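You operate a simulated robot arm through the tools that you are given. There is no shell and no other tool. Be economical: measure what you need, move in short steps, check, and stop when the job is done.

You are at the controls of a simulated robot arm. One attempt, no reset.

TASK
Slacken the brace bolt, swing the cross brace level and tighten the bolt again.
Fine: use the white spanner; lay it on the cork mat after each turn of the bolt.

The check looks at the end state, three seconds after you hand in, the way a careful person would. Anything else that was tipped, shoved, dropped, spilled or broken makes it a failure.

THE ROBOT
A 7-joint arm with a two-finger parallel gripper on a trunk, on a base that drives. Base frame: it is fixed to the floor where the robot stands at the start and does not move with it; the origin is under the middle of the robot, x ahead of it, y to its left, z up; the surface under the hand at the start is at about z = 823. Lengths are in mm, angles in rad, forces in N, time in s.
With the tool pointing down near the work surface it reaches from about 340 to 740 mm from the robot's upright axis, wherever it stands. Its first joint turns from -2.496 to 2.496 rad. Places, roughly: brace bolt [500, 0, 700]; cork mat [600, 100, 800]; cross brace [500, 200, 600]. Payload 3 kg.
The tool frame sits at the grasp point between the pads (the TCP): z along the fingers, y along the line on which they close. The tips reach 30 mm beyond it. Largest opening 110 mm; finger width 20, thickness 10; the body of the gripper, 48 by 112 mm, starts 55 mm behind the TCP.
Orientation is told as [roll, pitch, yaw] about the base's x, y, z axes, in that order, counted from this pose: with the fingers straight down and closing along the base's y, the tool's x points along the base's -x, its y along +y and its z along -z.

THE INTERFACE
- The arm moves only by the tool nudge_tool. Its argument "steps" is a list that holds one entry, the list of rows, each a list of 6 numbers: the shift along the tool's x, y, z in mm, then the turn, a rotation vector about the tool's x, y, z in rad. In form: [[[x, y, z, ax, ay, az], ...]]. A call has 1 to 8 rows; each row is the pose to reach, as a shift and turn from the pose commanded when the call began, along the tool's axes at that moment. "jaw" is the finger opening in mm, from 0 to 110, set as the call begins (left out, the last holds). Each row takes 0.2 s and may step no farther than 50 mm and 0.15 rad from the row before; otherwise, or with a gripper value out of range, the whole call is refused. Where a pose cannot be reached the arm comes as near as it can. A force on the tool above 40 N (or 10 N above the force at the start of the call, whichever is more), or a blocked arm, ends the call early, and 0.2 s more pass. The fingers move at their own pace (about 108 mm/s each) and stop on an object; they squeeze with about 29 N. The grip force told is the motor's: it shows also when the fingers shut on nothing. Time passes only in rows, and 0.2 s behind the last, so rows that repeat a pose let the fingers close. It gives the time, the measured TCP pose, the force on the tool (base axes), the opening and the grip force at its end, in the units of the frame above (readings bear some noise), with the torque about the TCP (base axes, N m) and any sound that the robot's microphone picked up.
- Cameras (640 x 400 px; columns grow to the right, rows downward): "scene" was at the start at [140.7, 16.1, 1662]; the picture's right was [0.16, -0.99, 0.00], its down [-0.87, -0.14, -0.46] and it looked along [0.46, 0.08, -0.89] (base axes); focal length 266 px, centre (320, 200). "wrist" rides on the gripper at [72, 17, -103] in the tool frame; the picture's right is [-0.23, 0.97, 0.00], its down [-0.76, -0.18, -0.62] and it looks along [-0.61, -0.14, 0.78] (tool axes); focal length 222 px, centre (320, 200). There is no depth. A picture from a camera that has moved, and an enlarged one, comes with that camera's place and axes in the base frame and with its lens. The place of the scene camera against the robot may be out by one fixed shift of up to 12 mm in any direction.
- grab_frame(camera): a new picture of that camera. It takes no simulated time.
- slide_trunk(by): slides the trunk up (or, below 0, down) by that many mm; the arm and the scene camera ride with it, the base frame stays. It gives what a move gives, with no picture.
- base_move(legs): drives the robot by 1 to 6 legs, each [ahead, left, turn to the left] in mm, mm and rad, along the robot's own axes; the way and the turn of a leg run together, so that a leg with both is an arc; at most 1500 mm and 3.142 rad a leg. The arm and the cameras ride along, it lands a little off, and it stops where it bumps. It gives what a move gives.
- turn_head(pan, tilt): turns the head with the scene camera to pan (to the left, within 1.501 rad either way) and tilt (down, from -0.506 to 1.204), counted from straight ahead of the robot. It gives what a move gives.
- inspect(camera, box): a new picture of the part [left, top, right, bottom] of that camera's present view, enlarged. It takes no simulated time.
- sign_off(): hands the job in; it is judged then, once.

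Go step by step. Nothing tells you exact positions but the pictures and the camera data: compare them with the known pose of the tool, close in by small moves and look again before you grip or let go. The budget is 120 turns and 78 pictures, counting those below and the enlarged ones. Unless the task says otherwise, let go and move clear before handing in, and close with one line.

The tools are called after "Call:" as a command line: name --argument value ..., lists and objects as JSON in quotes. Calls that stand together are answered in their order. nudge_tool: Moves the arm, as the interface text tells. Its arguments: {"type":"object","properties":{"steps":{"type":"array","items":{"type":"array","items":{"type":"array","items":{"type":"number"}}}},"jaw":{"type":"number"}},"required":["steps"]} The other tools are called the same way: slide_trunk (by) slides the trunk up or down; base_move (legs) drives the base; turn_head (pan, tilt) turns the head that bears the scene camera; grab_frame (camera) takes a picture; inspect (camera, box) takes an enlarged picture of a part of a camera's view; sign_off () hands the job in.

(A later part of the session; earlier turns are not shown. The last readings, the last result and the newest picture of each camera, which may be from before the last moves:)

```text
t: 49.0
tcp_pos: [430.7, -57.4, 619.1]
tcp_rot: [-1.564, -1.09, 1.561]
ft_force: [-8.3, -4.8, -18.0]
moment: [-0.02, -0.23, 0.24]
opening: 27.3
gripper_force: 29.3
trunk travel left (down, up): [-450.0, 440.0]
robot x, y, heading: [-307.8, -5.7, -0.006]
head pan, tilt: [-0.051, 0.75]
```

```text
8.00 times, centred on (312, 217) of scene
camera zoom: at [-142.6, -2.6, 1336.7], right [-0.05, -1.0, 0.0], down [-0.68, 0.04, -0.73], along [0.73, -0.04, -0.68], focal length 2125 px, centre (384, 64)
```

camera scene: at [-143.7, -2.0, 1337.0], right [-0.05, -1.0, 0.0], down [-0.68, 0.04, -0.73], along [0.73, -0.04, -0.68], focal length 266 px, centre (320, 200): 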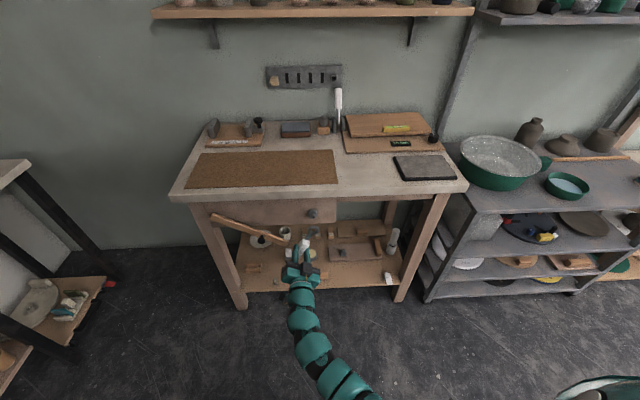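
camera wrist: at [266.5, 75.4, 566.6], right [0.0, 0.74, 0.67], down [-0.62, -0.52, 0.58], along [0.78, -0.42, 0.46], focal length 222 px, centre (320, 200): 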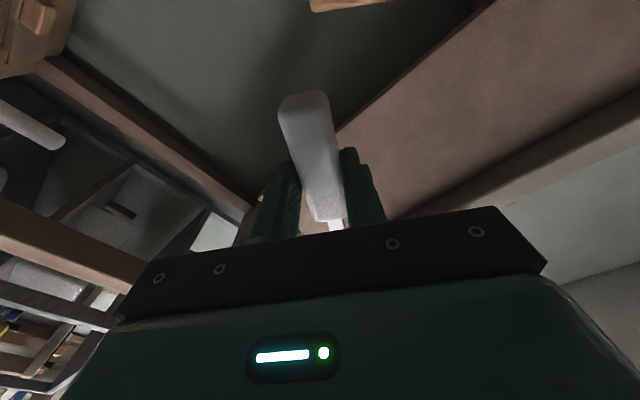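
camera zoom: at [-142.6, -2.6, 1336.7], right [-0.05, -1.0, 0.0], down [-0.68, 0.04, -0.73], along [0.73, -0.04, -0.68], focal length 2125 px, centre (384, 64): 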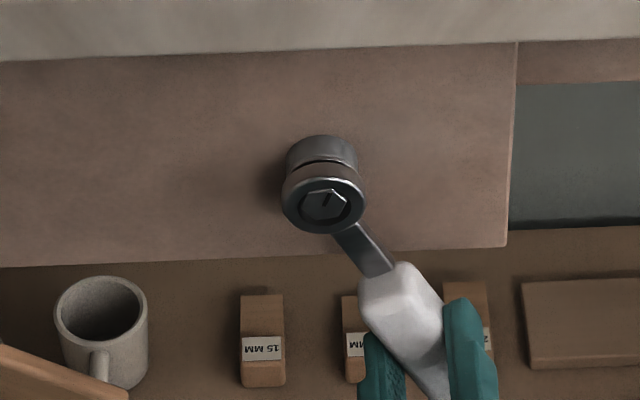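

The mark has turned about 55°. Let me check whether the brace has reacted.

Call:
inspect --camera "scene" --box '[190, 180, 350, 280]'

```text
4.00 times, centred on (270, 230) of scene
camera zoom: at [-142.6, -2.6, 1336.7], right [-0.05, -1.0, 0.0], down [-0.68, 0.04, -0.73], along [0.73, -0.04, -0.68], focal length 1063 px, centre (520, 80)
```

zoom: 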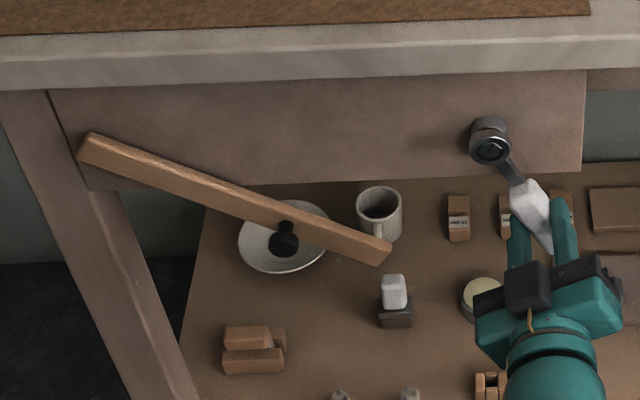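

Brace hasn't moved; I'll turn further to reach a full quarter-turn of the mark.

Call:
nudge_tool --steps '[[[0.06, -11.4, 0, 0, 0, -0.14], [-2.4, -23.1, 0, 0, 0, -0.28], [-6.5, -34.4, 0, 0, 0, -0.42], [-12.2, -44.9, 0, 0, 0, -0.56], [-19.2, -54.6, 0, 0, 0, -0.7]]]'

Call:
inspect --camera "scene" --box '[272, 192, 352, 242]'

```text
t: 50.2
tcp_pos: [429.4, -95.2, 664.9]
tcp_rot: [-1.574, -0.39, 1.569]
ft_force: [1.8, -0.1, 0.9]
moment: [0.17, -0.03, -0.09]
opening: 27.1
gripper_force: 28.7
trunk travel left (down, up): [-450.0, 440.0]
robot x, y, heading: [-302.3, -1.1, -0.002]
head pan, tilt: [-0.051, 0.75]
```

```text
8.00 times, centred on (312, 217) of scene
camera zoom: at [-144.1, -2.1, 1337.4], right [-0.05, -1.0, 0.0], down [-0.68, 0.04, -0.73], along [0.73, -0.04, -0.68], focal length 2125 px, centre (384, 64)
```

zoom: 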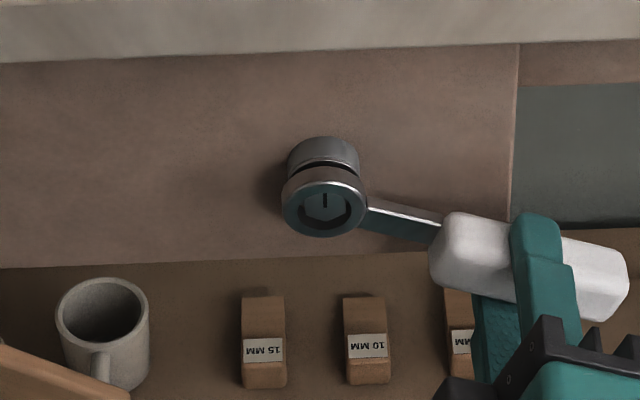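

Mark is now straight up. Test whether it turns further.

Call:
nudge_tool --steps '[[[-0.84, -11.9, 0, 0, 0, -0.14], [-3.3, -23.6, 0, 0, 0, -0.28]]]'

Call:
inspect --camera "scene" --box '[272, 192, 352, 242]'

```text
t: 50.8
tcp_pos: [428.6, -102.4, 687.2]
tcp_rot: [-1.573, -0.112, 1.569]
ft_force: [0.9, -0.1, 1.9]
moment: [0.3, -0.11, -0.05]
opening: 27.6
gripper_force: 28.9
trunk travel left (down, up): [-450.0, 440.0]
robot x, y, heading: [-306.0, -5.3, -0.004]
head pan, tilt: [-0.051, 0.75]
```

```text
8.00 times, centred on (312, 217) of scene
camera zoom: at [-144.0, -2.1, 1337.2], right [-0.05, -1.0, 0.0], down [-0.68, 0.04, -0.73], along [0.73, -0.04, -0.68], focal length 2125 px, centre (384, 64)
```

zoom: 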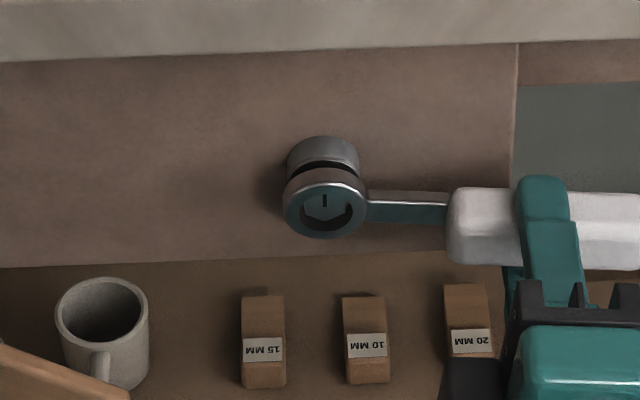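

The bolt is at its slack stop. Now withdraw the ring straight back, roll upright and tip down for laying the spanner on the mat.

Call:
nudge_tool --steps '[[[0, 0, -8, 0, 0, 0], [0, 0, -18, 0, 0, 0], [0, 0, -40, 0, 0, 0], [0, 0, -80, 0, 0, 0]]]'

Call:
base_move --legs '[[-150, 0, 0.004]]'

Call:
nudge_tool --steps '[[[0, 0, 0, 0, 0, 0.14], [0, 0, 0, 0, 0, 0.28], [0, 0, 0, 0, 0, 0.42], [0, 0, 0, 0, 0, 0.56], [0, 0, 0, 0, 0, 0.7], [0, 0, 0, 0, 0, 0.84], [0, 0, 0, 0, 0, 0.98], [0, 0, 0, 0, 0, 1.12]]]'

Call:
nudge_tool --steps '[[[0, 0, 0, 0, 0, 0.14], [0, 0, 0, 0, 0, 0.28], [0, 0, 0, 0, 0, 0.34]]]'

Call:
grab_frame --camera "scene"

```text
t: 51.8
tcp_pos: [347.4, -99.4, 686.4]
tcp_rot: [-1.571, -0.112, 1.57]
ft_force: [0.4, 0.1, -0.9]
moment: [0.0, 0.0, -0.01]
opening: 27.5
gripper_force: 28.9
trunk travel left (down, up): [-450.0, 440.0]
robot x, y, heading: [-304.6, -3.4, -0.001]
head pan, tilt: [-0.051, 0.75]
```

```text
t: 53.2
tcp_pos: [194.1, -93.3, 685.5]
tcp_rot: [-1.571, -0.113, 1.579]
ft_force: [-0.2, -0.5, -0.9]
moment: [0.0, 0.04, 0.0]
opening: 27.5
gripper_force: 29.5
trunk travel left (down, up): [-450.0, 440.0]
robot x, y, heading: [-457.4, -3.6, 0.009]
head pan, tilt: [-0.051, 0.75]
```

```text
t: 55.0
tcp_pos: [195.1, -92.4, 685.9]
tcp_rot: [-1.572, -1.234, 1.581]
ft_force: [0.3, -0.2, -1.3]
moment: [-0.01, 0.03, 0.01]
opening: 27.5
gripper_force: 28.9
trunk travel left (down, up): [-450.0, 440.0]
robot x, y, heading: [-457.3, -1.6, 0.006]
head pan, tilt: [-0.051, 0.75]
```

```text
t: 55.8
tcp_pos: [193.6, -93.0, 685.9]
tcp_rot: [1.622, -1.569, -1.614]
ft_force: [0.7, -0.1, -1.8]
moment: [0.02, 0.05, -0.02]
opening: 27.4
gripper_force: 29.1
trunk travel left (down, up): [-450.0, 440.0]
robot x, y, heading: [-461.4, -5.0, 0.005]
head pan, tilt: [-0.051, 0.75]
```

```text
39 pictures are left
camera scene: at [-298.6, -0.6, 1337.1], right [-0.04, -1.0, 0.0], down [-0.68, 0.03, -0.73], along [0.73, -0.03, -0.68], focal length 266 px, centre (320, 200)
```

scene: 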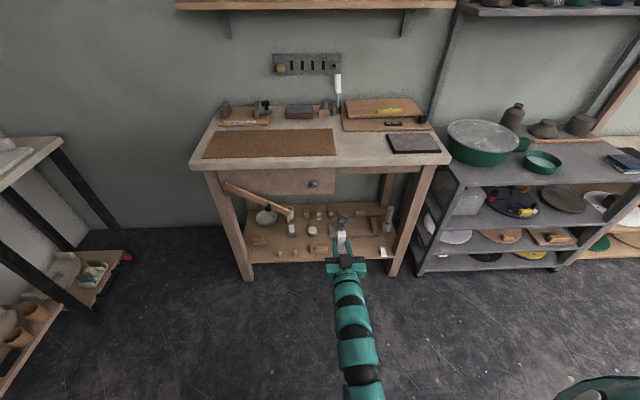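

Raise the trunk, tip down and return over the mat.

Call:
slide_trunk --by 300

Call:
nudge_tool --steps '[[[0, 20, 0, 0, 0.14, 0], [0, 45, 0, 0, 0.28, 0], [0, 70, 0, 0, 0.42, 0], [0, 95, 0, 0, 0.56, 0], [0, 120, 0, 0, 0.7, 0], [0, 145, 0, 0, 0.84, 0], [0, 165, 0, 0, 0.98, 0], [0, 180, 0, 0, 1.12, 0]]]'

Call:
nudge_tool --steps '[[[0, 0, 0, 0, 0.14, 0], [0, 0, 0, 0, 0.28, 0], [0, 0, 0, 0, 0.42, 0], [0, 0, 0, 0, 0.449, 0]]]'

Call:
base_move --legs '[[345, 0, -0.006]]'

```text
t: 58.8
tcp_pos: [193.4, -93.2, 985.9]
tcp_rot: [1.72, -1.569, -1.711]
ft_force: [-0.3, 0.0, -1.0]
moment: [0.0, 0.03, -0.01]
opening: 27.2
gripper_force: 29.1
trunk travel left (down, up): [-750.0, 140.0]
robot x, y, heading: [-461.5, -2.9, 0.008]
head pan, tilt: [-0.051, 0.75]
```

```text
t: 60.6
tcp_pos: [193.4, 88.1, 985.8]
tcp_rot: [0.003, -0.448, 0.008]
ft_force: [-0.2, -0.1, -1.6]
moment: [-0.05, 0.04, -0.04]
opening: 27.4
gripper_force: 28.9
trunk travel left (down, up): [-750.0, 140.0]
robot x, y, heading: [-458.3, -2.8, 0.005]
head pan, tilt: [-0.051, 0.75]
```

```text
t: 61.6
tcp_pos: [190.7, 88.8, 985.6]
tcp_rot: [0.002, -0.001, 0.01]
ft_force: [0.2, -0.1, -0.1]
moment: [-0.03, -0.03, -0.01]
opening: 27.4
gripper_force: 29.0
trunk travel left (down, up): [-750.0, 140.0]
robot x, y, heading: [-456.9, -4.5, 0.008]
head pan, tilt: [-0.051, 0.75]
```

```text
t: 63.8
tcp_pos: [537.7, 75.0, 985.5]
tcp_rot: [0.001, -0.002, -0.009]
ft_force: [-0.1, 0.1, -1.4]
moment: [-0.01, -0.01, -0.02]
opening: 27.3
gripper_force: 29.3
trunk travel left (down, up): [-750.0, 140.0]
robot x, y, heading: [-116.3, -1.1, -0.012]
head pan, tilt: [-0.051, 0.75]
```

Call:
nudge_tool --steps '[[[-8, 12, 35, 0, 0, 0], [-8, 12, 70, 0, 0, 0], [-8, 12, 100, 0, 0, 0], [-8, 12, 115, 0, 0, 0], [-8, 12, 120, 0, 0, 0], [-8, 12, 124, 0, 0, 0]]]'

Call:
inspect --camera "wrist" --box '[100, 20, 500, 260]'

```text
t: 65.2
tcp_pos: [546.2, 87.3, 863.1]
tcp_rot: [0.003, -0.004, -0.009]
ft_force: [0.0, -0.3, -2.1]
moment: [0.02, 0.0, 0.05]
opening: 27.3
gripper_force: 28.7
trunk travel left (down, up): [-750.0, 140.0]
robot x, y, heading: [-117.5, -2.1, -0.012]
head pan, tilt: [-0.051, 0.75]
```

```text
1.60 times, centred on (300, 140) of wrist
camera zoom: at [471.9, 104.5, 967.2], right [0.24, 0.97, 0.0], down [0.76, -0.19, 0.62], along [0.61, -0.15, -0.78], focal length 355 px, centre (352, 296)
```

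zoom: 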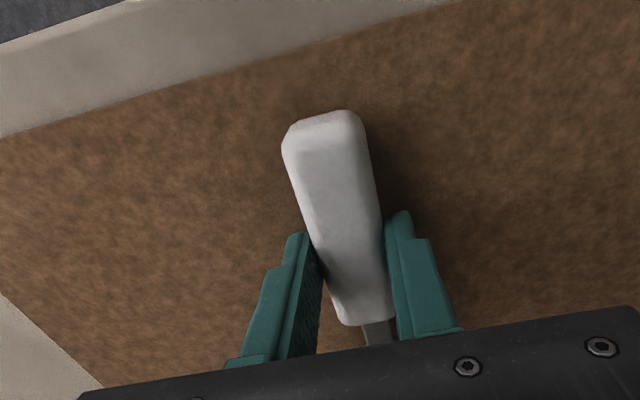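

Call:
nudge_tool --steps '[[[0, 0, 2, 0, 0, 0], [0, 0, 4, 0, 0, 0], [0, 0, 5, 0, 0, 0]]]'

```text
t: 66.0
tcp_pos: [545.0, 87.9, 859.3]
tcp_rot: [0.003, -0.006, -0.011]
ft_force: [2.4, -0.3, 14.7]
moment: [-0.05, 0.71, -0.04]
opening: 27.3
gripper_force: 28.8
trunk travel left (down, up): [-750.0, 140.0]
robot x, y, heading: [-117.0, -5.9, -0.013]
head pan, tilt: [-0.051, 0.75]
```

Down on the mat (contact felt). Release and rise.

Call:
nudge_tool --steps '[[[0, 0, -1, 0, 0, 0], [0, 0, -1, 0, 0, 0], [0, 0, -1, 0, 0, 0]]]' --jaw 70

Call:
nudge_tool --steps '[[[0, 0, -30, 0, 0, 0], [0, 0, -70, 0, 0, 0], [0, 0, -100, 0, 0, 0]]]'

Call:
inspect --camera "wrist" --box '[100, 20, 500, 260]'

```text
t: 66.8
tcp_pos: [543.0, 86.4, 858.1]
tcp_rot: [0.003, -0.002, -0.011]
ft_force: [-0.6, -0.3, -0.4]
moment: [-0.01, 0.01, -0.02]
opening: 69.8
gripper_force: 0.0
trunk travel left (down, up): [-750.0, 140.0]
robot x, y, heading: [-115.7, -6.5, -0.009]
head pan, tilt: [-0.051, 0.75]
```

```text
t: 67.6
tcp_pos: [546.4, 86.0, 958.6]
tcp_rot: [0.003, -0.001, -0.008]
ft_force: [0.5, 0.3, -0.4]
moment: [-0.01, -0.02, 0.0]
opening: 70.0
gripper_force: 0.0
trunk travel left (down, up): [-750.0, 140.0]
robot x, y, heading: [-117.1, -1.5, -0.012]
head pan, tilt: [-0.051, 0.75]
```

```text
1.60 times, centred on (300, 140) of wrist
camera zoom: at [473.8, 102.1, 1062.9], right [0.24, 0.97, 0.0], down [0.76, -0.19, 0.62], along [0.61, -0.14, -0.78], focal length 355 px, centre (352, 296)
```

zoom: 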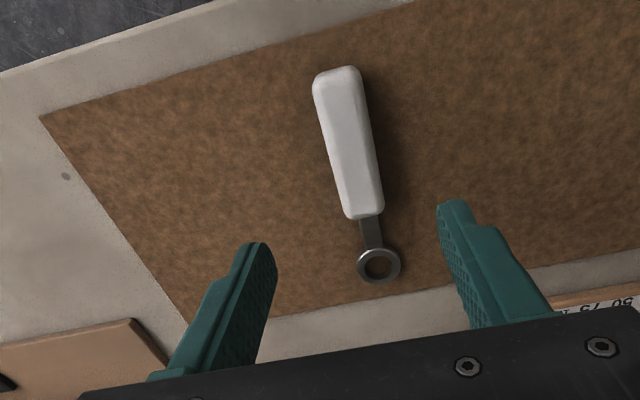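

The spanner rests on the mat again. Next: the brace knob. Back off, tip forward, roll so that the jaws close vertically, and lower.

Call:
base_move --legs '[[-330, 0, 0.012]]'

Call:
nudge_tool --steps '[[[0, 0, 0, 0, -0.145, 0], [0, 0, 0, 0, -0.29, 0], [0, 0, 0, 0, -0.435, 0], [0, 0, 0, 0, -0.58, 0], [0, 0, 0, 0, -0.725, 0], [0, 0, 0, 0, -0.87, 0], [0, 0, 0, 0, -1.015, 0], [0, 0, 0, 0, -1.16, 0]]]'

Call:
nudge_tool --steps '[[[0, 0, 0, 0, -0.14, 0], [0, 0, 0, 0, -0.28, 0], [0, 0, 0, 0, -0.41, 0]]]'

Call:
nudge_tool --steps '[[[0, 0, 0, 0, 0, -0.145], [0, 0, 0, 0, 0, -0.29], [0, 0, 0, 0, 0, -0.435], [0, 0, 0, 0, 0, -0.58], [0, 0, 0, 0, 0, -0.725], [0, 0, 0, 0, 0, -0.87], [0, 0, 0, 0, 0, -1.015], [0, 0, 0, 0, 0, -1.16]]]'

Call:
nudge_tool --steps '[[[0, 0, 0, 0, 0, -0.14], [0, 0, 0, 0, 0, -0.28], [0, 0, 0, 0, 0, -0.41]]]'

Call:
slide_trunk --by -350

Call:
grab_frame --camera "wrist"

```text
t: 69.8
tcp_pos: [217.4, 98.4, 960.0]
tcp_rot: [0.003, -0.004, 0.011]
ft_force: [0.1, -0.6, 0.2]
moment: [-0.02, -0.03, 0.0]
opening: 70.0
gripper_force: 0.0
trunk travel left (down, up): [-750.0, 140.0]
robot x, y, heading: [-449.8, -6.4, 0.004]
head pan, tilt: [-0.051, 0.75]
```

```text
t: 71.6
tcp_pos: [217.8, 97.7, 959.3]
tcp_rot: [0.004, -1.164, 0.007]
ft_force: [0.3, -0.1, 1.0]
moment: [0.0, -0.03, 0.02]
opening: 70.1
gripper_force: 0.1
trunk travel left (down, up): [-750.0, 140.0]
robot x, y, heading: [-441.3, -6.5, 0.007]
head pan, tilt: [-0.051, 0.75]
```

```text
t: 72.4
tcp_pos: [219.5, 97.8, 957.5]
tcp_rot: [2.957, -1.567, -2.949]
ft_force: [-0.5, 0.0, -0.1]
moment: [0.0, -0.01, -0.01]
opening: 70.1
gripper_force: 0.2
trunk travel left (down, up): [-750.0, 140.0]
robot x, y, heading: [-445.3, -2.7, 0.008]
head pan, tilt: [-0.051, 0.75]
```

```text
t: 74.2
tcp_pos: [218.2, 98.8, 959.7]
tcp_rot: [-1.573, -0.409, 1.579]
ft_force: [0.5, 0.4, 0.2]
moment: [0.02, 0.0, -0.02]
opening: 69.9
gripper_force: 0.1
trunk travel left (down, up): [-750.0, 140.0]
robot x, y, heading: [-446.2, -1.9, 0.013]
head pan, tilt: [-0.051, 0.75]
```

```text
t: 75.0
tcp_pos: [218.3, 98.5, 959.4]
tcp_rot: [-1.573, 0.0, 1.581]
ft_force: [0.5, -0.5, 0.0]
moment: [-0.02, 0.02, 0.04]
opening: 70.3
gripper_force: 0.1
trunk travel left (down, up): [-750.0, 140.0]
robot x, y, heading: [-447.1, -2.5, 0.011]
head pan, tilt: [-0.051, 0.75]
```

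```text
t: 78.4
tcp_pos: [218.2, 98.5, 609.8]
tcp_rot: [-1.572, -0.003, 1.582]
ft_force: [-0.6, 0.2, -0.1]
moment: [-0.03, 0.02, 0.02]
opening: 69.9
gripper_force: 0.2
trunk travel left (down, up): [-400.0, 490.0]
robot x, y, heading: [-446.0, -4.5, 0.007]
head pan, tilt: [-0.051, 0.75]
```

```text
36 pictures are left
camera wrist: at [114.6, 24.7, 592.3], right [0.0, 0.23, -0.97], down [-0.63, 0.76, 0.18], along [0.78, 0.61, 0.14], focal length 222 px, centre (320, 200)
```

wrist: 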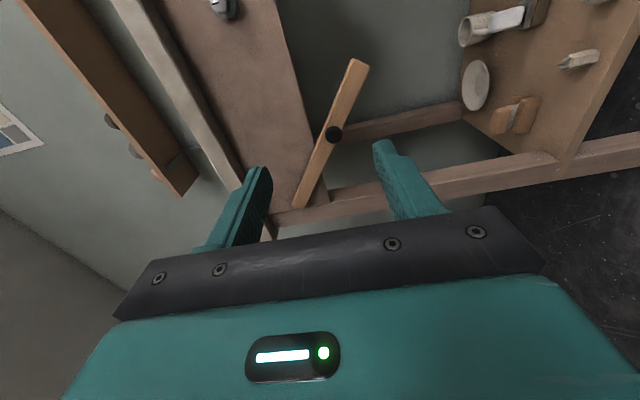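

Knob head is at about [425, 152, 601]. Line up in front of it with the jaw at 60 and look again.

Call:
base_move --legs '[[140, 0, -0.006]]'

Call:
nudge_tool --steps '[[[-27, 4, 0, 0, 0, 0], [-54, 8, 0, 0, 0, 0]]]' --jaw 60

Call:
grab_frame --camera "wrist"

Call:
inspect --camera "scene" --box '[190, 150, 350, 250]'

```text
t: 79.7
tcp_pos: [361.2, 98.6, 609.7]
tcp_rot: [-1.572, -0.003, 1.578]
ft_force: [-0.1, 0.5, -0.2]
moment: [0.03, 0.02, -0.01]
opening: 70.0
gripper_force: 0.1
trunk travel left (down, up): [-400.0, 490.0]
robot x, y, heading: [-301.5, -1.2, 0.005]
head pan, tilt: [-0.051, 0.75]
```

```text
t: 80.3
tcp_pos: [360.2, 154.2, 601.6]
tcp_rot: [-1.572, -0.002, 1.579]
ft_force: [0.1, 0.4, 0.9]
moment: [-0.02, 0.0, -0.02]
opening: 59.8
gripper_force: 0.0
trunk travel left (down, up): [-400.0, 490.0]
robot x, y, heading: [-302.3, -2.5, 0.006]
head pan, tilt: [-0.051, 0.75]
```

```text
35 pictures are left
camera wrist: at [255.9, 80.7, 585.7], right [0.0, 0.23, -0.97], down [-0.63, 0.76, 0.18], along [0.78, 0.61, 0.14], focal length 222 px, centre (320, 200)
```

wrist: 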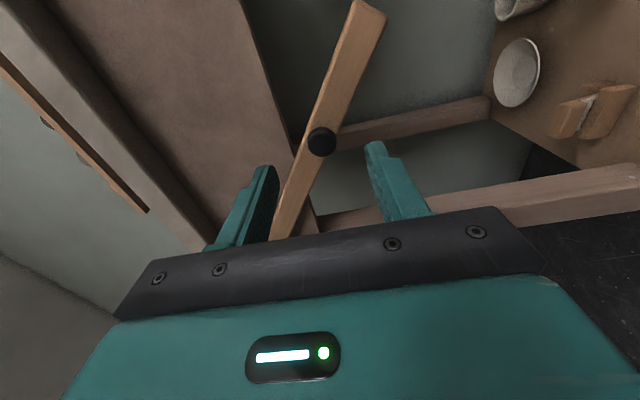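

```text
4.00 times, centred on (270, 200) of scene
camera zoom: at [-142.5, 0.1, 1287.1], right [-0.04, -1.0, 0.0], down [-0.68, 0.03, -0.73], along [0.73, -0.03, -0.68], focal length 1063 px, centre (520, 200)
```

zoom: 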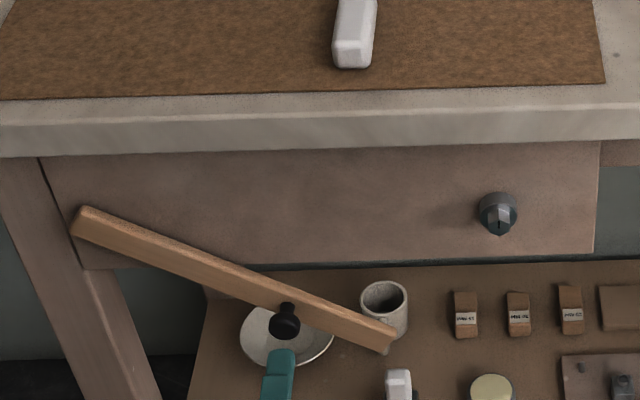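

Well aligned. Advance 46 mm around the knob.

Call:
nudge_tool --steps '[[[0, 0, 20, 0, 0, 0], [0, 0, 36, 0, 0, 0], [0, 0, 46, 0, 0, 0]]]'

Call:
inspect --camera "wrist" --box '[200, 80, 440, 230]'

Call:
inspect --camera "scene" --box '[220, 200, 316, 260]'

```text
t: 81.1
tcp_pos: [407.8, 152.8, 600.7]
tcp_rot: [-1.571, -0.002, 1.579]
ft_force: [-1.6, 0.1, 0.4]
moment: [-0.03, -0.03, -0.01]
opening: 60.2
gripper_force: 0.1
trunk travel left (down, up): [-400.0, 490.0]
robot x, y, heading: [-302.6, -0.4, 0.011]
head pan, tilt: [-0.051, 0.75]
```

```text
2.67 times, centred on (320, 155) of wrist
camera zoom: at [303.0, 79.2, 584.4], right [0.0, 0.23, -0.97], down [-0.63, 0.76, 0.18], along [0.78, 0.61, 0.14], focal length 592 px, centre (320, 320)
```

zoom: 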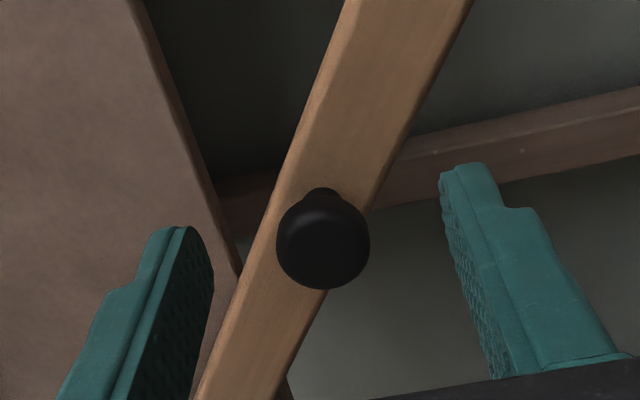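

```text
6.67 times, centred on (268, 230) of scene
camera zoom: at [-142.6, 0.0, 1287.1], right [-0.04, -1.0, 0.0], down [-0.68, 0.03, -0.73], along [0.73, -0.03, -0.68], focal length 1771 px, centre (667, 0)
```

zoom: 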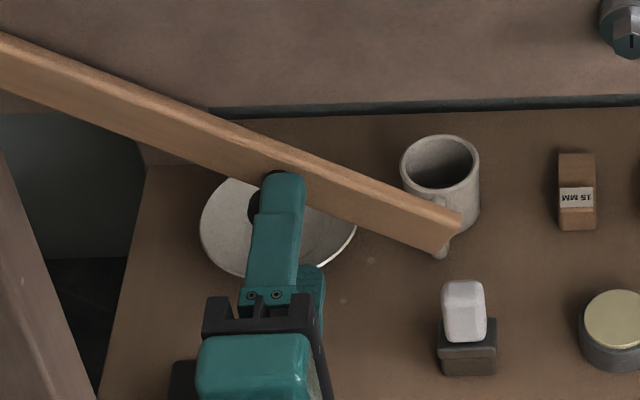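

Knob is centred between the pads. Close to a loose 26 mm cage and lift along the arc, first a short bit.

Call:
nudge_tool --steps '[[[0, 0, 0, 0, 0, 0], [0, 0, 0, 0, 0, 0], [0, 0, 0, 0, 0, 0]]]' --jaw 26

Call:
nudge_tool --steps '[[[3, -5, 0, 0, 0, 0], [6.5, -10, 0, 0, 0, 0], [10, -15.5, 0, 0, 0, 0]]]'

Call:
inspect --camera "wrist" --box '[200, 80, 440, 230]'

```text
t: 81.9
tcp_pos: [405.6, 153.4, 601.4]
tcp_rot: [-1.572, -0.003, 1.577]
ft_force: [0.7, -0.4, -0.4]
moment: [0.01, 0.02, 0.03]
opening: 26.5
gripper_force: 0.0
trunk travel left (down, up): [-400.0, 490.0]
robot x, y, heading: [-302.8, -0.7, 0.008]
head pan, tilt: [-0.051, 0.75]
```

```text
t: 82.7
tcp_pos: [406.2, 142.6, 615.8]
tcp_rot: [-1.573, -0.004, 1.578]
ft_force: [0.6, -0.6, -0.9]
moment: [0.02, 0.0, 0.02]
opening: 26.0
gripper_force: 0.0
trunk travel left (down, up): [-400.0, 490.0]
robot x, y, heading: [-301.5, -5.9, 0.007]
head pan, tilt: [-0.051, 0.75]
```

```text
2.67 times, centred on (320, 155) of wrist
camera zoom: at [302.9, 69.8, 599.9], right [0.0, 0.23, -0.97], down [-0.63, 0.76, 0.18], along [0.78, 0.61, 0.14], focal length 592 px, centre (320, 320)
```

zoom: 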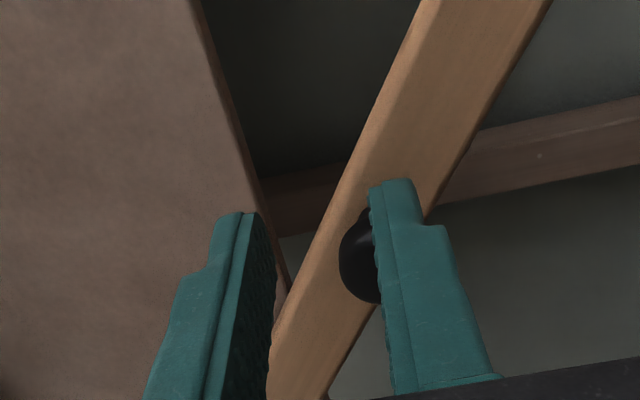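

The knob is farther in than thought: about [443, 162, 602]. Back off, open, realign and go deeper.

Call:
nudge_tool --steps '[[[0, 0, -20, 0, 0, 0], [0, 0, -20, 0, 0, 0], [-10, 7, -20, 0, 0, 0], [-19, 14, -15, 0, 0, 0], [-19, 14, 0, 0, 0, 0], [-19, 14, 10, 0, 0, 0], [-19, 14, 17, 0, 0, 0]]]' --jaw 60

Call:
inspect --camera "wrist" --box '[200, 80, 440, 230]'

```text
t: 84.3
tcp_pos: [422.0, 160.6, 603.6]
tcp_rot: [-1.573, -0.004, 1.578]
ft_force: [0.5, 0.1, 0.2]
moment: [0.02, 0.01, 0.06]
opening: 59.8
gripper_force: 0.1
trunk travel left (down, up): [-400.0, 490.0]
robot x, y, heading: [-306.2, -1.8, 0.006]
head pan, tilt: [-0.051, 0.75]
```

```text
2.67 times, centred on (320, 155) of wrist
camera zoom: at [318.7, 86.6, 585.7], right [0.0, 0.23, -0.97], down [-0.63, 0.76, 0.18], along [0.78, 0.61, 0.14], focal length 592 px, centre (320, 320)
```

zoom: 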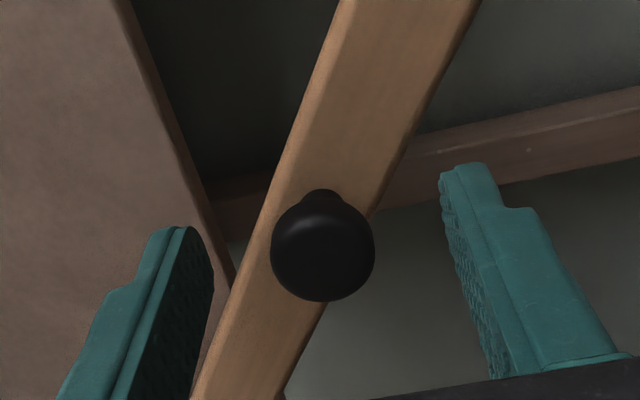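

Advance a little more and try closing on the knob to feel it.

Call:
nudge_tool --steps '[[[0, 1, 4, 0, 0, 0], [0, 1, 7, 0, 0, 0]]]'

Call:
nudge_tool --steps '[[[0, 0, 0, 0, 0, 0], [0, 0, 0, 0, 0, 0], [0, 0, 0, 0, 0, 0]]]' --jaw 10

Call:
inspect --camera "wrist" --box '[200, 80, 440, 230]'

```text
t: 84.9
tcp_pos: [428.5, 161.4, 600.9]
tcp_rot: [-1.57, -0.002, 1.579]
ft_force: [0.6, -0.6, 1.2]
moment: [0.03, -0.01, 0.0]
opening: 60.1
gripper_force: 0.1
trunk travel left (down, up): [-400.0, 490.0]
robot x, y, heading: [-298.8, -0.0, 0.008]
head pan, tilt: [-0.051, 0.75]
```

```text
t: 85.7
tcp_pos: [429.4, 161.5, 602.3]
tcp_rot: [-1.573, -0.002, 1.578]
ft_force: [1.4, 1.0, 1.4]
moment: [0.01, -0.02, 0.02]
opening: 24.9
gripper_force: 45.1
trunk travel left (down, up): [-400.0, 490.0]
robot x, y, heading: [-302.1, 0.3, 0.009]
head pan, tilt: [-0.051, 0.75]
```

```text
2.67 times, centred on (320, 155) of wrist
camera zoom: at [326.1, 87.4, 586.0], right [0.0, 0.23, -0.97], down [-0.63, 0.76, 0.18], along [0.78, 0.61, 0.14], focal length 592 px, centre (320, 320)
```

zoom: 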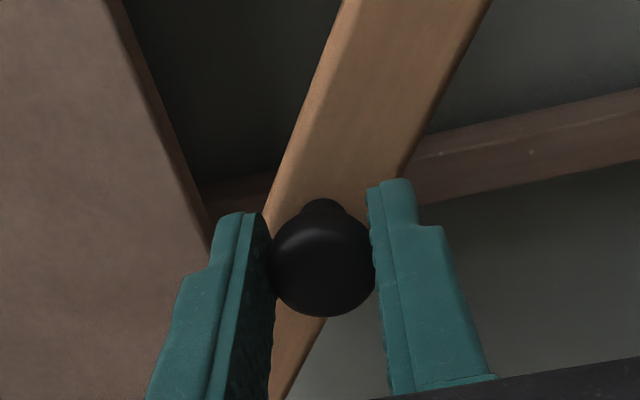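

The knob is held between the pads (25 mm). Loosen to a 28 mm cage and lift along the arc.

Call:
nudge_tool --steps '[[[0, 0, 0, 0, 0, 0], [5, -7.5, 0, 0, 0, 0], [9.7, -15, 0, 0, 0, 0], [14, -23, 0, 0, 0, 0], [17.7, -31, 0, 0, 0, 0]]]' --jaw 28

Call:
inspect --camera "wrist" --box '[200, 80, 440, 230]'

Call:
inspect --camera "scene" --box '[190, 150, 350, 250]'

```text
t: 86.9
tcp_pos: [429.1, 142.7, 631.0]
tcp_rot: [-1.57, -0.002, 1.579]
ft_force: [1.1, -2.2, -3.4]
moment: [-0.07, 0.05, -0.03]
opening: 30.0
gripper_force: 2.0
trunk travel left (down, up): [-400.0, 490.0]
robot x, y, heading: [-304.4, 0.2, 0.003]
head pan, tilt: [-0.051, 0.75]
```

```text
2.67 times, centred on (320, 155) of wrist
camera zoom: at [325.6, 68.8, 615.9], right [0.0, 0.23, -0.97], down [-0.63, 0.76, 0.18], along [0.78, 0.61, 0.14], focal length 592 px, centre (320, 320)
```

zoom: 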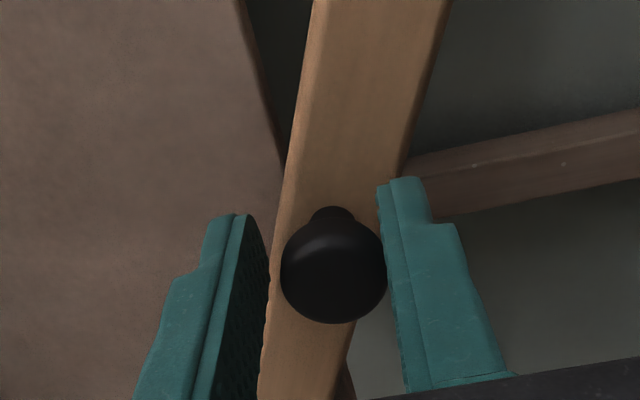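

```text
4.00 times, centred on (270, 200) of scene
camera zoom: at [-142.2, -0.1, 1287.0], right [-0.04, -1.0, 0.0], down [-0.68, 0.03, -0.73], along [0.73, -0.03, -0.68], focal length 1063 px, centre (520, 200)
```

zoom: 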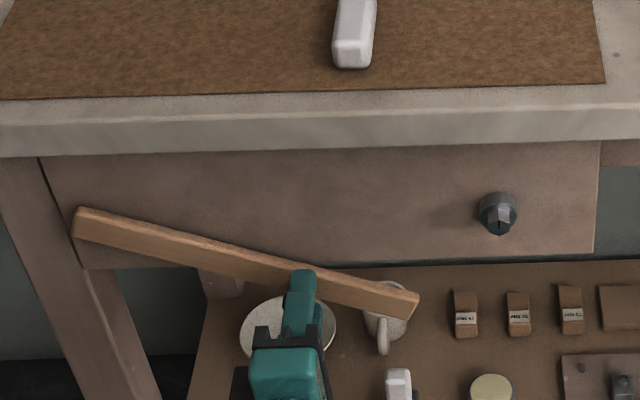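

Brace swings freely, following the pad with a weight of ~3 N. Continue up most of the way.

Call:
nudge_tool --steps '[[[3.5, -10, 0, 0, 0, 0], [6.5, -22, 0, 0, 0, 0], [9, -34, 0, 0, 0, 0], [11, -46, 0, 0, 0, 0], [12, -58, 0, 0, 0, 0]]]'

Call:
inspect --camera "wrist" --box '[120, 0, 520, 250]'

Call:
inspect --camera "scene" --box '[190, 150, 350, 250]'

```text
t: 88.1
tcp_pos: [430.1, 131.1, 688.7]
tcp_rot: [-1.572, -0.004, 1.578]
ft_force: [-1.0, 0.7, -2.8]
moment: [-0.02, 0.08, 0.02]
opening: 29.1
gripper_force: 0.9
trunk travel left (down, up): [-400.0, 490.0]
robot x, y, heading: [-304.3, -2.8, 0.006]
head pan, tilt: [-0.051, 0.75]
```

```text
1.60 times, centred on (320, 125) of wrist
camera zoom: at [326.1, 56.7, 672.8], right [0.0, 0.23, -0.97], down [-0.63, 0.76, 0.18], along [0.78, 0.61, 0.14], focal length 355 px, centre (320, 320)
```

zoom: 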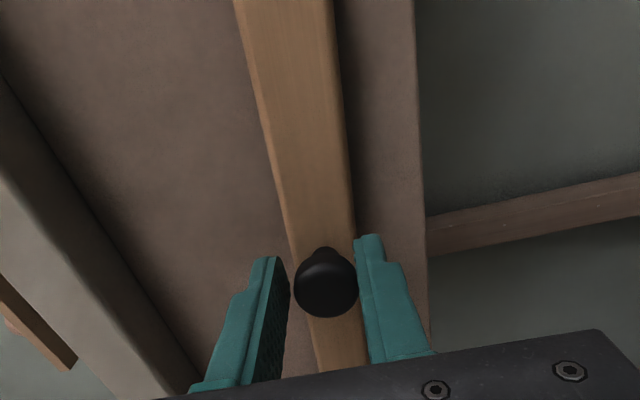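

```text
4.00 times, centred on (270, 200) of scene
camera zoom: at [-142.3, 0.2, 1287.1], right [-0.04, -1.0, 0.0], down [-0.68, 0.03, -0.73], along [0.73, -0.03, -0.68], focal length 1063 px, centre (520, 200)
```

zoom: 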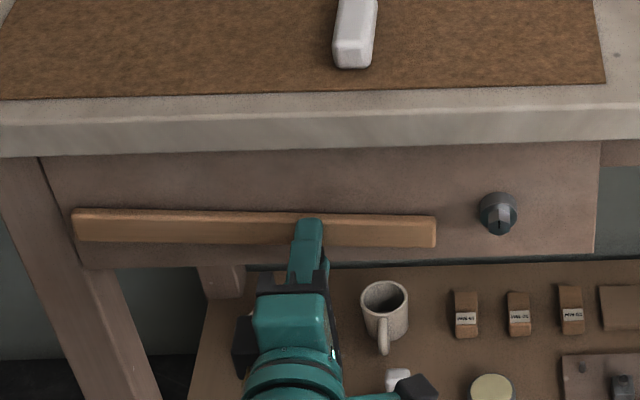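

Slope relative to the bench edge is still ~3.8° low; raise 11 mm more.

Call:
nudge_tool --steps '[[[0.3, -4, 0, 0, 0, 0], [0.5, -8, 0, 0, 0, 0], [0.5, -11, 0, 0, 0, 0]]]'

Call:
inspect --camera "scene" --box '[200, 175, 328, 235]'

```text
t: 88.9
tcp_pos: [430.9, 129.8, 701.6]
tcp_rot: [-1.572, -0.004, 1.577]
ft_force: [0.2, -0.7, -2.2]
moment: [-0.05, 0.02, -0.04]
opening: 29.3
gripper_force: 1.5
trunk travel left (down, up): [-400.0, 490.0]
robot x, y, heading: [-307.6, 0.7, 0.004]
head pan, tilt: [-0.051, 0.75]
```

```text
5.00 times, centred on (264, 205) of scene
camera zoom: at [-142.2, 0.0, 1287.0], right [-0.04, -1.0, 0.0], down [-0.68, 0.03, -0.73], along [0.73, -0.03, -0.68], focal length 1328 px, centre (600, 175)
```

zoom: 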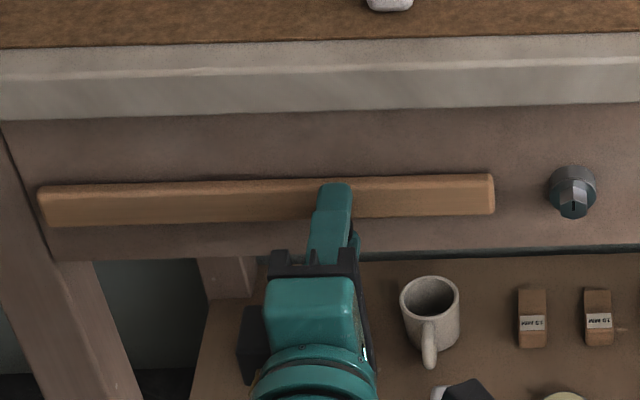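

Brace edges are parallel to the apron and bench edges within ~0.3°. Open the jaws to see whether it stays.

Call:
nudge_tool --steps '[[[0, 0, 0, 0, 0, 0], [0, 0, 0, 0, 0, 0], [0, 0, 0, 0, 0, 0]]]' --jaw 60

Call:
inspect --camera "scene" --box '[200, 175, 328, 235]'

```text
t: 89.7
tcp_pos: [428.9, 130.1, 700.5]
tcp_rot: [-1.574, -0.002, 1.577]
ft_force: [0.0, -0.4, 1.3]
moment: [0.0, 0.0, 0.01]
opening: 59.8
gripper_force: 0.0
trunk travel left (down, up): [-400.0, 490.0]
robot x, y, heading: [-303.0, -0.9, 0.007]
head pan, tilt: [-0.051, 0.75]
```

```text
5.00 times, centred on (264, 205) of scene
camera zoom: at [-142.6, 0.0, 1287.1], right [-0.04, -1.0, 0.0], down [-0.68, 0.03, -0.73], along [0.73, -0.03, -0.68], focal length 1328 px, centre (600, 175)
```

zoom: 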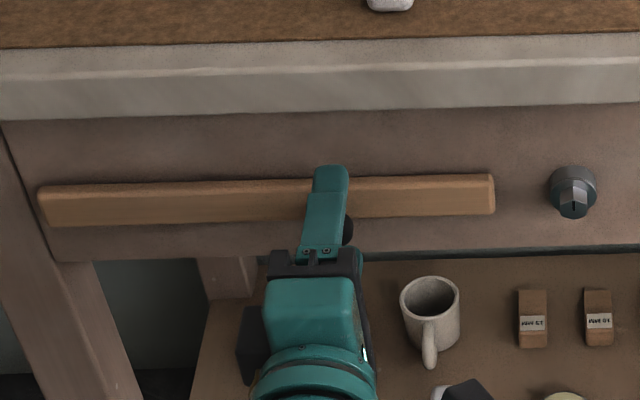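

It stays level. Retreat straight back and fetch the spanner again.

Call:
nudge_tool --steps '[[[0, 0, -20, 0, 0, 0], [0, 0, -50, 0, 0, 0], [0, 0, -90, 0, 0, 0]]]'

Call:
base_move --legs '[[-150, 0, -0.006]]'

Call:
slide_trunk --by 270

Call:
nudge_tool --steps '[[[0, 0, 0, 0, 0, 0.145], [0, 0, 0, 0, 0, 0.29], [0, 0, 0, 0, 0, 0.435], [0, 0, 0, 0, 0, 0.58], [0, 0, 0, 0, 0, 0.725], [0, 0, 0, 0, 0, 0.87], [0, 0, 0, 0, 0, 1.015], [0, 0, 0, 0, 0, 1.16]]]' --jaw 70

Call:
nudge_tool --steps '[[[0, 0, 0, 0, 0, 0.14], [0, 0, 0, 0, 0, 0.28], [0, 0, 0, 0, 0, 0.41]]]'

Call:
nudge_tool --steps '[[[0, -5, 0, 0, 0.145, 0], [0, -10, 0, 0, 0.29, 0], [0, -15, 0, 0, 0.435, 0], [0, -20, 0, 0, 0.58, 0], [0, -25, 0, 0, 0.725, 0], [0, -30, 0, 0, 0.87, 0], [0, -35, 0, 0, 1.015, 0], [0, -40, 0, 0, 1.16, 0]]]'

Call:
nudge_tool --steps '[[[0, 0, 0, 0, 0.14, 0], [0, 0, 0, 0, 0.28, 0], [0, 0, 0, 0, 0.407, 0]]]'

```text
t: 90.5
tcp_pos: [338.1, 130.6, 700.5]
tcp_rot: [-1.573, -0.003, 1.576]
ft_force: [0.0, 0.1, 1.6]
moment: [-0.02, -0.03, -0.02]
opening: 60.0
gripper_force: 0.1
trunk travel left (down, up): [-400.0, 490.0]
robot x, y, heading: [-304.7, -4.1, 0.006]
head pan, tilt: [-0.051, 0.75]
```

```text
t: 91.9
tcp_pos: [186.2, 127.5, 699.7]
tcp_rot: [-1.573, -0.003, 1.575]
ft_force: [0.1, -0.3, -0.1]
moment: [0.03, 0.0, 0.0]
opening: 59.9
gripper_force: 0.0
trunk travel left (down, up): [-400.0, 490.0]
robot x, y, heading: [-457.8, -0.0, 0.007]
head pan, tilt: [-0.051, 0.75]
```

```text
t: 94.7
tcp_pos: [185.4, 127.2, 970.9]
tcp_rot: [-1.574, -0.004, 1.578]
ft_force: [-0.5, -0.2, 0.4]
moment: [0.0, 0.01, 0.02]
opening: 60.1
gripper_force: 0.0
trunk travel left (down, up): [-670.0, 220.0]
robot x, y, heading: [-454.5, -1.5, -0.001]
head pan, tilt: [-0.051, 0.75]
```

```text
t: 96.5
tcp_pos: [185.5, 129.4, 970.4]
tcp_rot: [-1.575, -1.165, 1.579]
ft_force: [-0.5, 0.5, 0.1]
moment: [0.0, 0.0, 0.03]
opening: 69.9
gripper_force: 0.0
trunk travel left (down, up): [-670.0, 220.0]
robot x, y, heading: [-455.4, -1.6, 0.002]
head pan, tilt: [-0.051, 0.75]
```

```text
t: 97.2
tcp_pos: [185.1, 128.9, 970.4]
tcp_rot: [1.753, -1.568, -1.75]
ft_force: [0.8, 0.7, 0.5]
moment: [-0.02, -0.01, 0.04]
opening: 70.3
gripper_force: 0.0
trunk travel left (down, up): [-670.0, 220.0]
robot x, y, heading: [-456.5, -3.3, 0.008]
head pan, tilt: [-0.051, 0.75]
```

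```text
t: 99.0
tcp_pos: [187.5, 89.4, 968.9]
tcp_rot: [0.004, -0.409, 0.007]
ft_force: [1.0, -0.1, -0.2]
moment: [-0.04, 0.01, -0.03]
opening: 70.1
gripper_force: 0.0
trunk travel left (down, up): [-670.0, 220.0]
robot x, y, heading: [-455.8, -2.1, 0.008]
head pan, tilt: [-0.051, 0.75]
```

```text
t: 99.8
tcp_pos: [204.7, 97.6, 965.2]
tcp_rot: [0.003, -0.086, 0.011]
ft_force: [-0.3, 1.3, -0.5]
moment: [-0.03, -0.03, 0.0]
opening: 70.4
gripper_force: 0.0
out of reach, approached as far as the arm can: row 2, 3
trunk travel left (down, up): [-670.0, 220.0]
robot x, y, heading: [-453.9, -2.9, 0.009]
head pan, tilt: [-0.051, 0.75]
```

Arm is a bit high relative to the trunk; raise the trunk and lower the tool while finishing the tilt.

Call:
slide_trunk --by 80

Call:
nudge_tool --steps '[[[5, -3, 30, 0, 0.02, 0], [10, -8, 60, 0, 0.05, 0], [10, -8, 80, 0, 0.084, 0]]]'

```text
t: 101.0
tcp_pos: [206.3, 96.7, 1043.5]
tcp_rot: [0.005, -0.085, 0.012]
ft_force: [-0.3, -0.5, 0.1]
moment: [-0.01, 0.02, -0.01]
opening: 69.8
gripper_force: 0.2
trunk travel left (down, up): [-750.0, 140.0]
robot x, y, heading: [-455.1, -6.7, 0.004]
head pan, tilt: [-0.051, 0.75]
```

```text
t: 101.8
tcp_pos: [204.3, 87.2, 962.9]
tcp_rot: [0.005, -0.003, 0.01]
ft_force: [0.2, -0.3, 0.1]
moment: [0.02, 0.01, -0.02]
opening: 70.0
gripper_force: 0.1
trunk travel left (down, up): [-750.0, 140.0]
robot x, y, heading: [-453.7, -0.8, 0.001]
head pan, tilt: [-0.051, 0.75]
```

Call:
base_move --legs '[[330, 0, -0.008]]'

Call:
inspect --camera "wrist" --box '[100, 20, 500, 260]'

```text
t: 104.0
tcp_pos: [531.5, 81.3, 961.8]
tcp_rot: [0.006, -0.002, 0.005]
ft_force: [0.1, -0.2, -0.8]
moment: [0.02, -0.01, 0.0]
opening: 70.0
gripper_force: 0.1
trunk travel left (down, up): [-750.0, 140.0]
robot x, y, heading: [-130.5, -2.8, -0.006]
head pan, tilt: [-0.051, 0.75]
```

```text
1.60 times, centred on (300, 140) of wrist
camera zoom: at [458.5, 97.3, 1066.4], right [0.22, 0.97, 0.01], down [0.76, -0.18, 0.62], along [0.61, -0.14, -0.78], focal length 355 px, centre (352, 296)
```

zoom: 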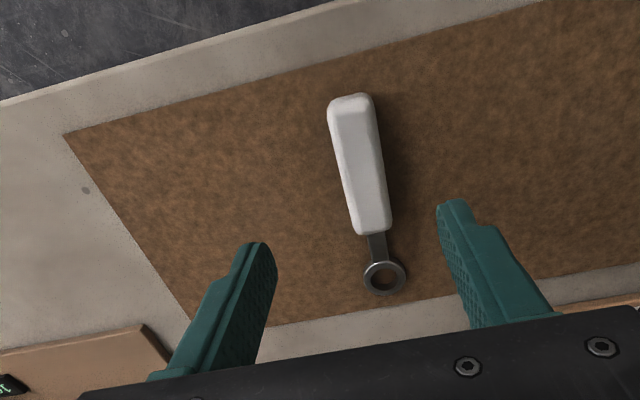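

Call:
nudge_tool --steps '[[[-6, 4, 40, 0, 0, 0], [-11.5, 7.5, 80, 0, 0, 0], [-11.5, 7.5, 96, 0, 0, 0], [-11.5, 7.5, 103, 0, 0, 0]]]'

Call:
nudge_tool --steps '[[[0, 0, 0, 0, 0, 0], [0, 0, 0, 0, 0, 0], [0, 0, 0, 0, 0, 0], [0, 0, 0, 0, 0, 0]]]' --jaw 0

Call:
nudge_tool --steps '[[[0, 0, -2, 0, 0, 0], [0, 0, -5, 0, 0, 0], [0, 0, -12, 0, 0, 0], [0, 0, -22, 0, 0, 0], [0, 0, -35, 0, 0, 0], [0, 0, -50, 0, 0, 0], [0, 0, -70, 0, 0, 0], [0, 0, -90, 0, 0, 0]]]'

Call:
inspect --camera "wrist" --box '[200, 80, 440, 240]'

```text
t: 105.0
tcp_pos: [543.3, 90.3, 858.6]
tcp_rot: [0.005, -0.003, 0.003]
ft_force: [-0.4, -0.1, 0.4]
moment: [0.02, -0.01, -0.02]
opening: 70.0
gripper_force: 0.0
trunk travel left (down, up): [-750.0, 140.0]
robot x, y, heading: [-125.2, -3.0, -0.005]
head pan, tilt: [-0.051, 0.75]
```

```text
t: 106.0
tcp_pos: [543.4, 89.8, 860.5]
tcp_rot: [0.003, -0.003, 0.002]
ft_force: [-0.5, -0.3, -0.8]
moment: [-0.02, -0.07, -0.06]
opening: 27.5
gripper_force: 28.9
trunk travel left (down, up): [-750.0, 140.0]
robot x, y, heading: [-129.0, -2.2, -0.0]
head pan, tilt: [-0.051, 0.75]
```

```text
t: 107.8
tcp_pos: [544.8, 88.5, 950.5]
tcp_rot: [0.005, -0.004, 0.003]
ft_force: [0.2, 0.0, -1.2]
moment: [0.01, -0.02, 0.02]
opening: 27.3
gripper_force: 29.0
trunk travel left (down, up): [-750.0, 140.0]
robot x, y, heading: [-132.7, -1.1, -0.003]
head pan, tilt: [-0.051, 0.75]
```

```text
2.50 times, centred on (320, 160) of wrist
camera zoom: at [469.9, 103.9, 1054.9], right [0.22, 0.97, 0.01], down [0.76, -0.18, 0.63], along [0.61, -0.14, -0.78], focal length 555 px, centre (320, 300)
```

zoom: 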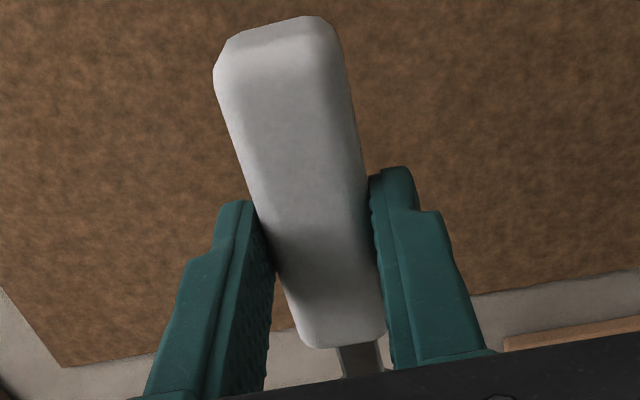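

Held again. Back off, tip forward, roll to α=-1.2 (handle to the right) for tightening, and lower.

Call:
base_move --legs '[[-320, 0, 0.003]]'

Call:
nudge_tool --steps '[[[0, 0, 0, 0, -0.145, 0], [0, 0, 0, 0, -0.29, 0], [0, 0, 0, 0, -0.435, 0], [0, 0, 0, 0, -0.58, 0], [0, 0, 0, 0, -0.725, 0], [0, 0, 0, 0, -0.87, 0], [0, 0, 0, 0, -1.015, 0], [0, 0, 0, 0, -1.16, 0]]]'

Call:
nudge_tool --steps '[[[0, 0, 0, 0, -0.14, 0], [0, 0, 0, 0, -0.28, 0], [0, 0, 0, 0, -0.408, 0]]]'

Call:
nudge_tool --steps '[[[0, -22, 0, 0, 0, -0.15], [0, -45, 0, 0, 0, -0.3], [0, -68, 0, 0, 0, -0.45], [0, -90, 0, 0, 0, -0.6], [0, -112, 0, 0, 0, -0.75], [0, -135, 0, 0, 0, -0.9], [0, -158, 0, 0, 0, -1.05], [0, -180, 0, 0, 0, -1.2]]]'

Call:
slide_trunk --by -285

Call:
base_move --legs '[[160, 0, 0]]'

```text
t: 109.9
tcp_pos: [217.0, 91.8, 950.6]
tcp_rot: [0.005, -0.004, 0.008]
ft_force: [-0.8, 0.0, -1.7]
moment: [-0.01, 0.0, 0.0]
opening: 27.5
gripper_force: 29.5
trunk travel left (down, up): [-750.0, 140.0]
robot x, y, heading: [-457.8, -1.2, 0.005]
head pan, tilt: [-0.051, 0.75]
```

```text
t: 111.7
tcp_pos: [218.0, 92.1, 951.0]
tcp_rot: [0.013, -1.164, -0.004]
ft_force: [0.4, -0.3, -1.3]
moment: [-0.02, 0.05, 0.0]
opening: 27.5
gripper_force: 29.1
trunk travel left (down, up): [-750.0, 140.0]
robot x, y, heading: [-455.2, -1.5, 0.004]
head pan, tilt: [-0.051, 0.75]
```

```text
t: 112.5
tcp_pos: [218.4, 92.0, 951.1]
tcp_rot: [2.083, -1.566, -2.077]
ft_force: [0.2, 0.1, -0.9]
moment: [0.01, 0.02, -0.01]
opening: 27.4
gripper_force: 28.9
trunk travel left (down, up): [-750.0, 140.0]
robot x, y, heading: [-455.7, -0.8, 0.001]
head pan, tilt: [-0.051, 0.75]
```

```text
t: 114.3
tcp_pos: [218.9, -87.2, 951.8]
tcp_rot: [-1.571, -0.373, 1.578]
ft_force: [-1.1, 0.1, -1.1]
moment: [0.0, 0.05, 0.01]
opening: 27.1
gripper_force: 29.2
trunk travel left (down, up): [-750.0, 140.0]
robot x, y, heading: [-455.6, -2.6, -0.003]
head pan, tilt: [-0.051, 0.75]
```

```text
t: 117.2
tcp_pos: [218.6, -86.4, 665.8]
tcp_rot: [-1.571, -0.376, 1.578]
ft_force: [-0.6, -0.1, -1.0]
moment: [-0.03, 0.03, 0.0]
opening: 27.3
gripper_force: 28.9
trunk travel left (down, up): [-465.0, 425.0]
robot x, y, heading: [-454.5, -5.3, -0.001]
head pan, tilt: [-0.051, 0.75]
```

```text
t: 118.6
tcp_pos: [379.0, -86.3, 665.5]
tcp_rot: [-1.572, -0.375, 1.578]
ft_force: [0.1, 0.1, -1.2]
moment: [0.0, 0.0, 0.0]
opening: 27.5
gripper_force: 28.8
trunk travel left (down, up): [-465.0, 425.0]
robot x, y, heading: [-295.2, -3.3, 0.005]
head pan, tilt: [-0.051, 0.75]
```

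Call:
nudge_tool --steps '[[[6, -2.4, 0, 0, 0, 0], [6, -2.4, 18, 0, 0, 0], [6, -2.4, 32, 0, 0, 0]]]'

Call:
inspect --camera "scene" --box '[296, 192, 336, 217]'

```text
t: 119.4
tcp_pos: [411.0, -94.0, 665.8]
tcp_rot: [-1.571, -0.375, 1.577]
ft_force: [-0.6, 0.1, -1.5]
moment: [-0.01, 0.03, -0.03]
opening: 27.0
gripper_force: 28.9
trunk travel left (down, up): [-465.0, 425.0]
robot x, y, heading: [-297.6, -0.7, 0.003]
head pan, tilt: [-0.051, 0.75]
```

```text
16.00 times, centred on (316, 204) of scene
camera zoom: at [-134.1, -0.9, 1352.0], right [-0.05, -1.0, 0.0], down [-0.68, 0.03, -0.73], along [0.73, -0.04, -0.68], focal length 4251 px, centre (384, 128)
```

zoom: 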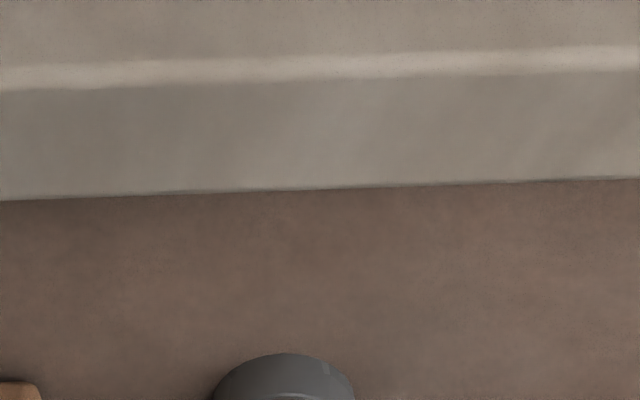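

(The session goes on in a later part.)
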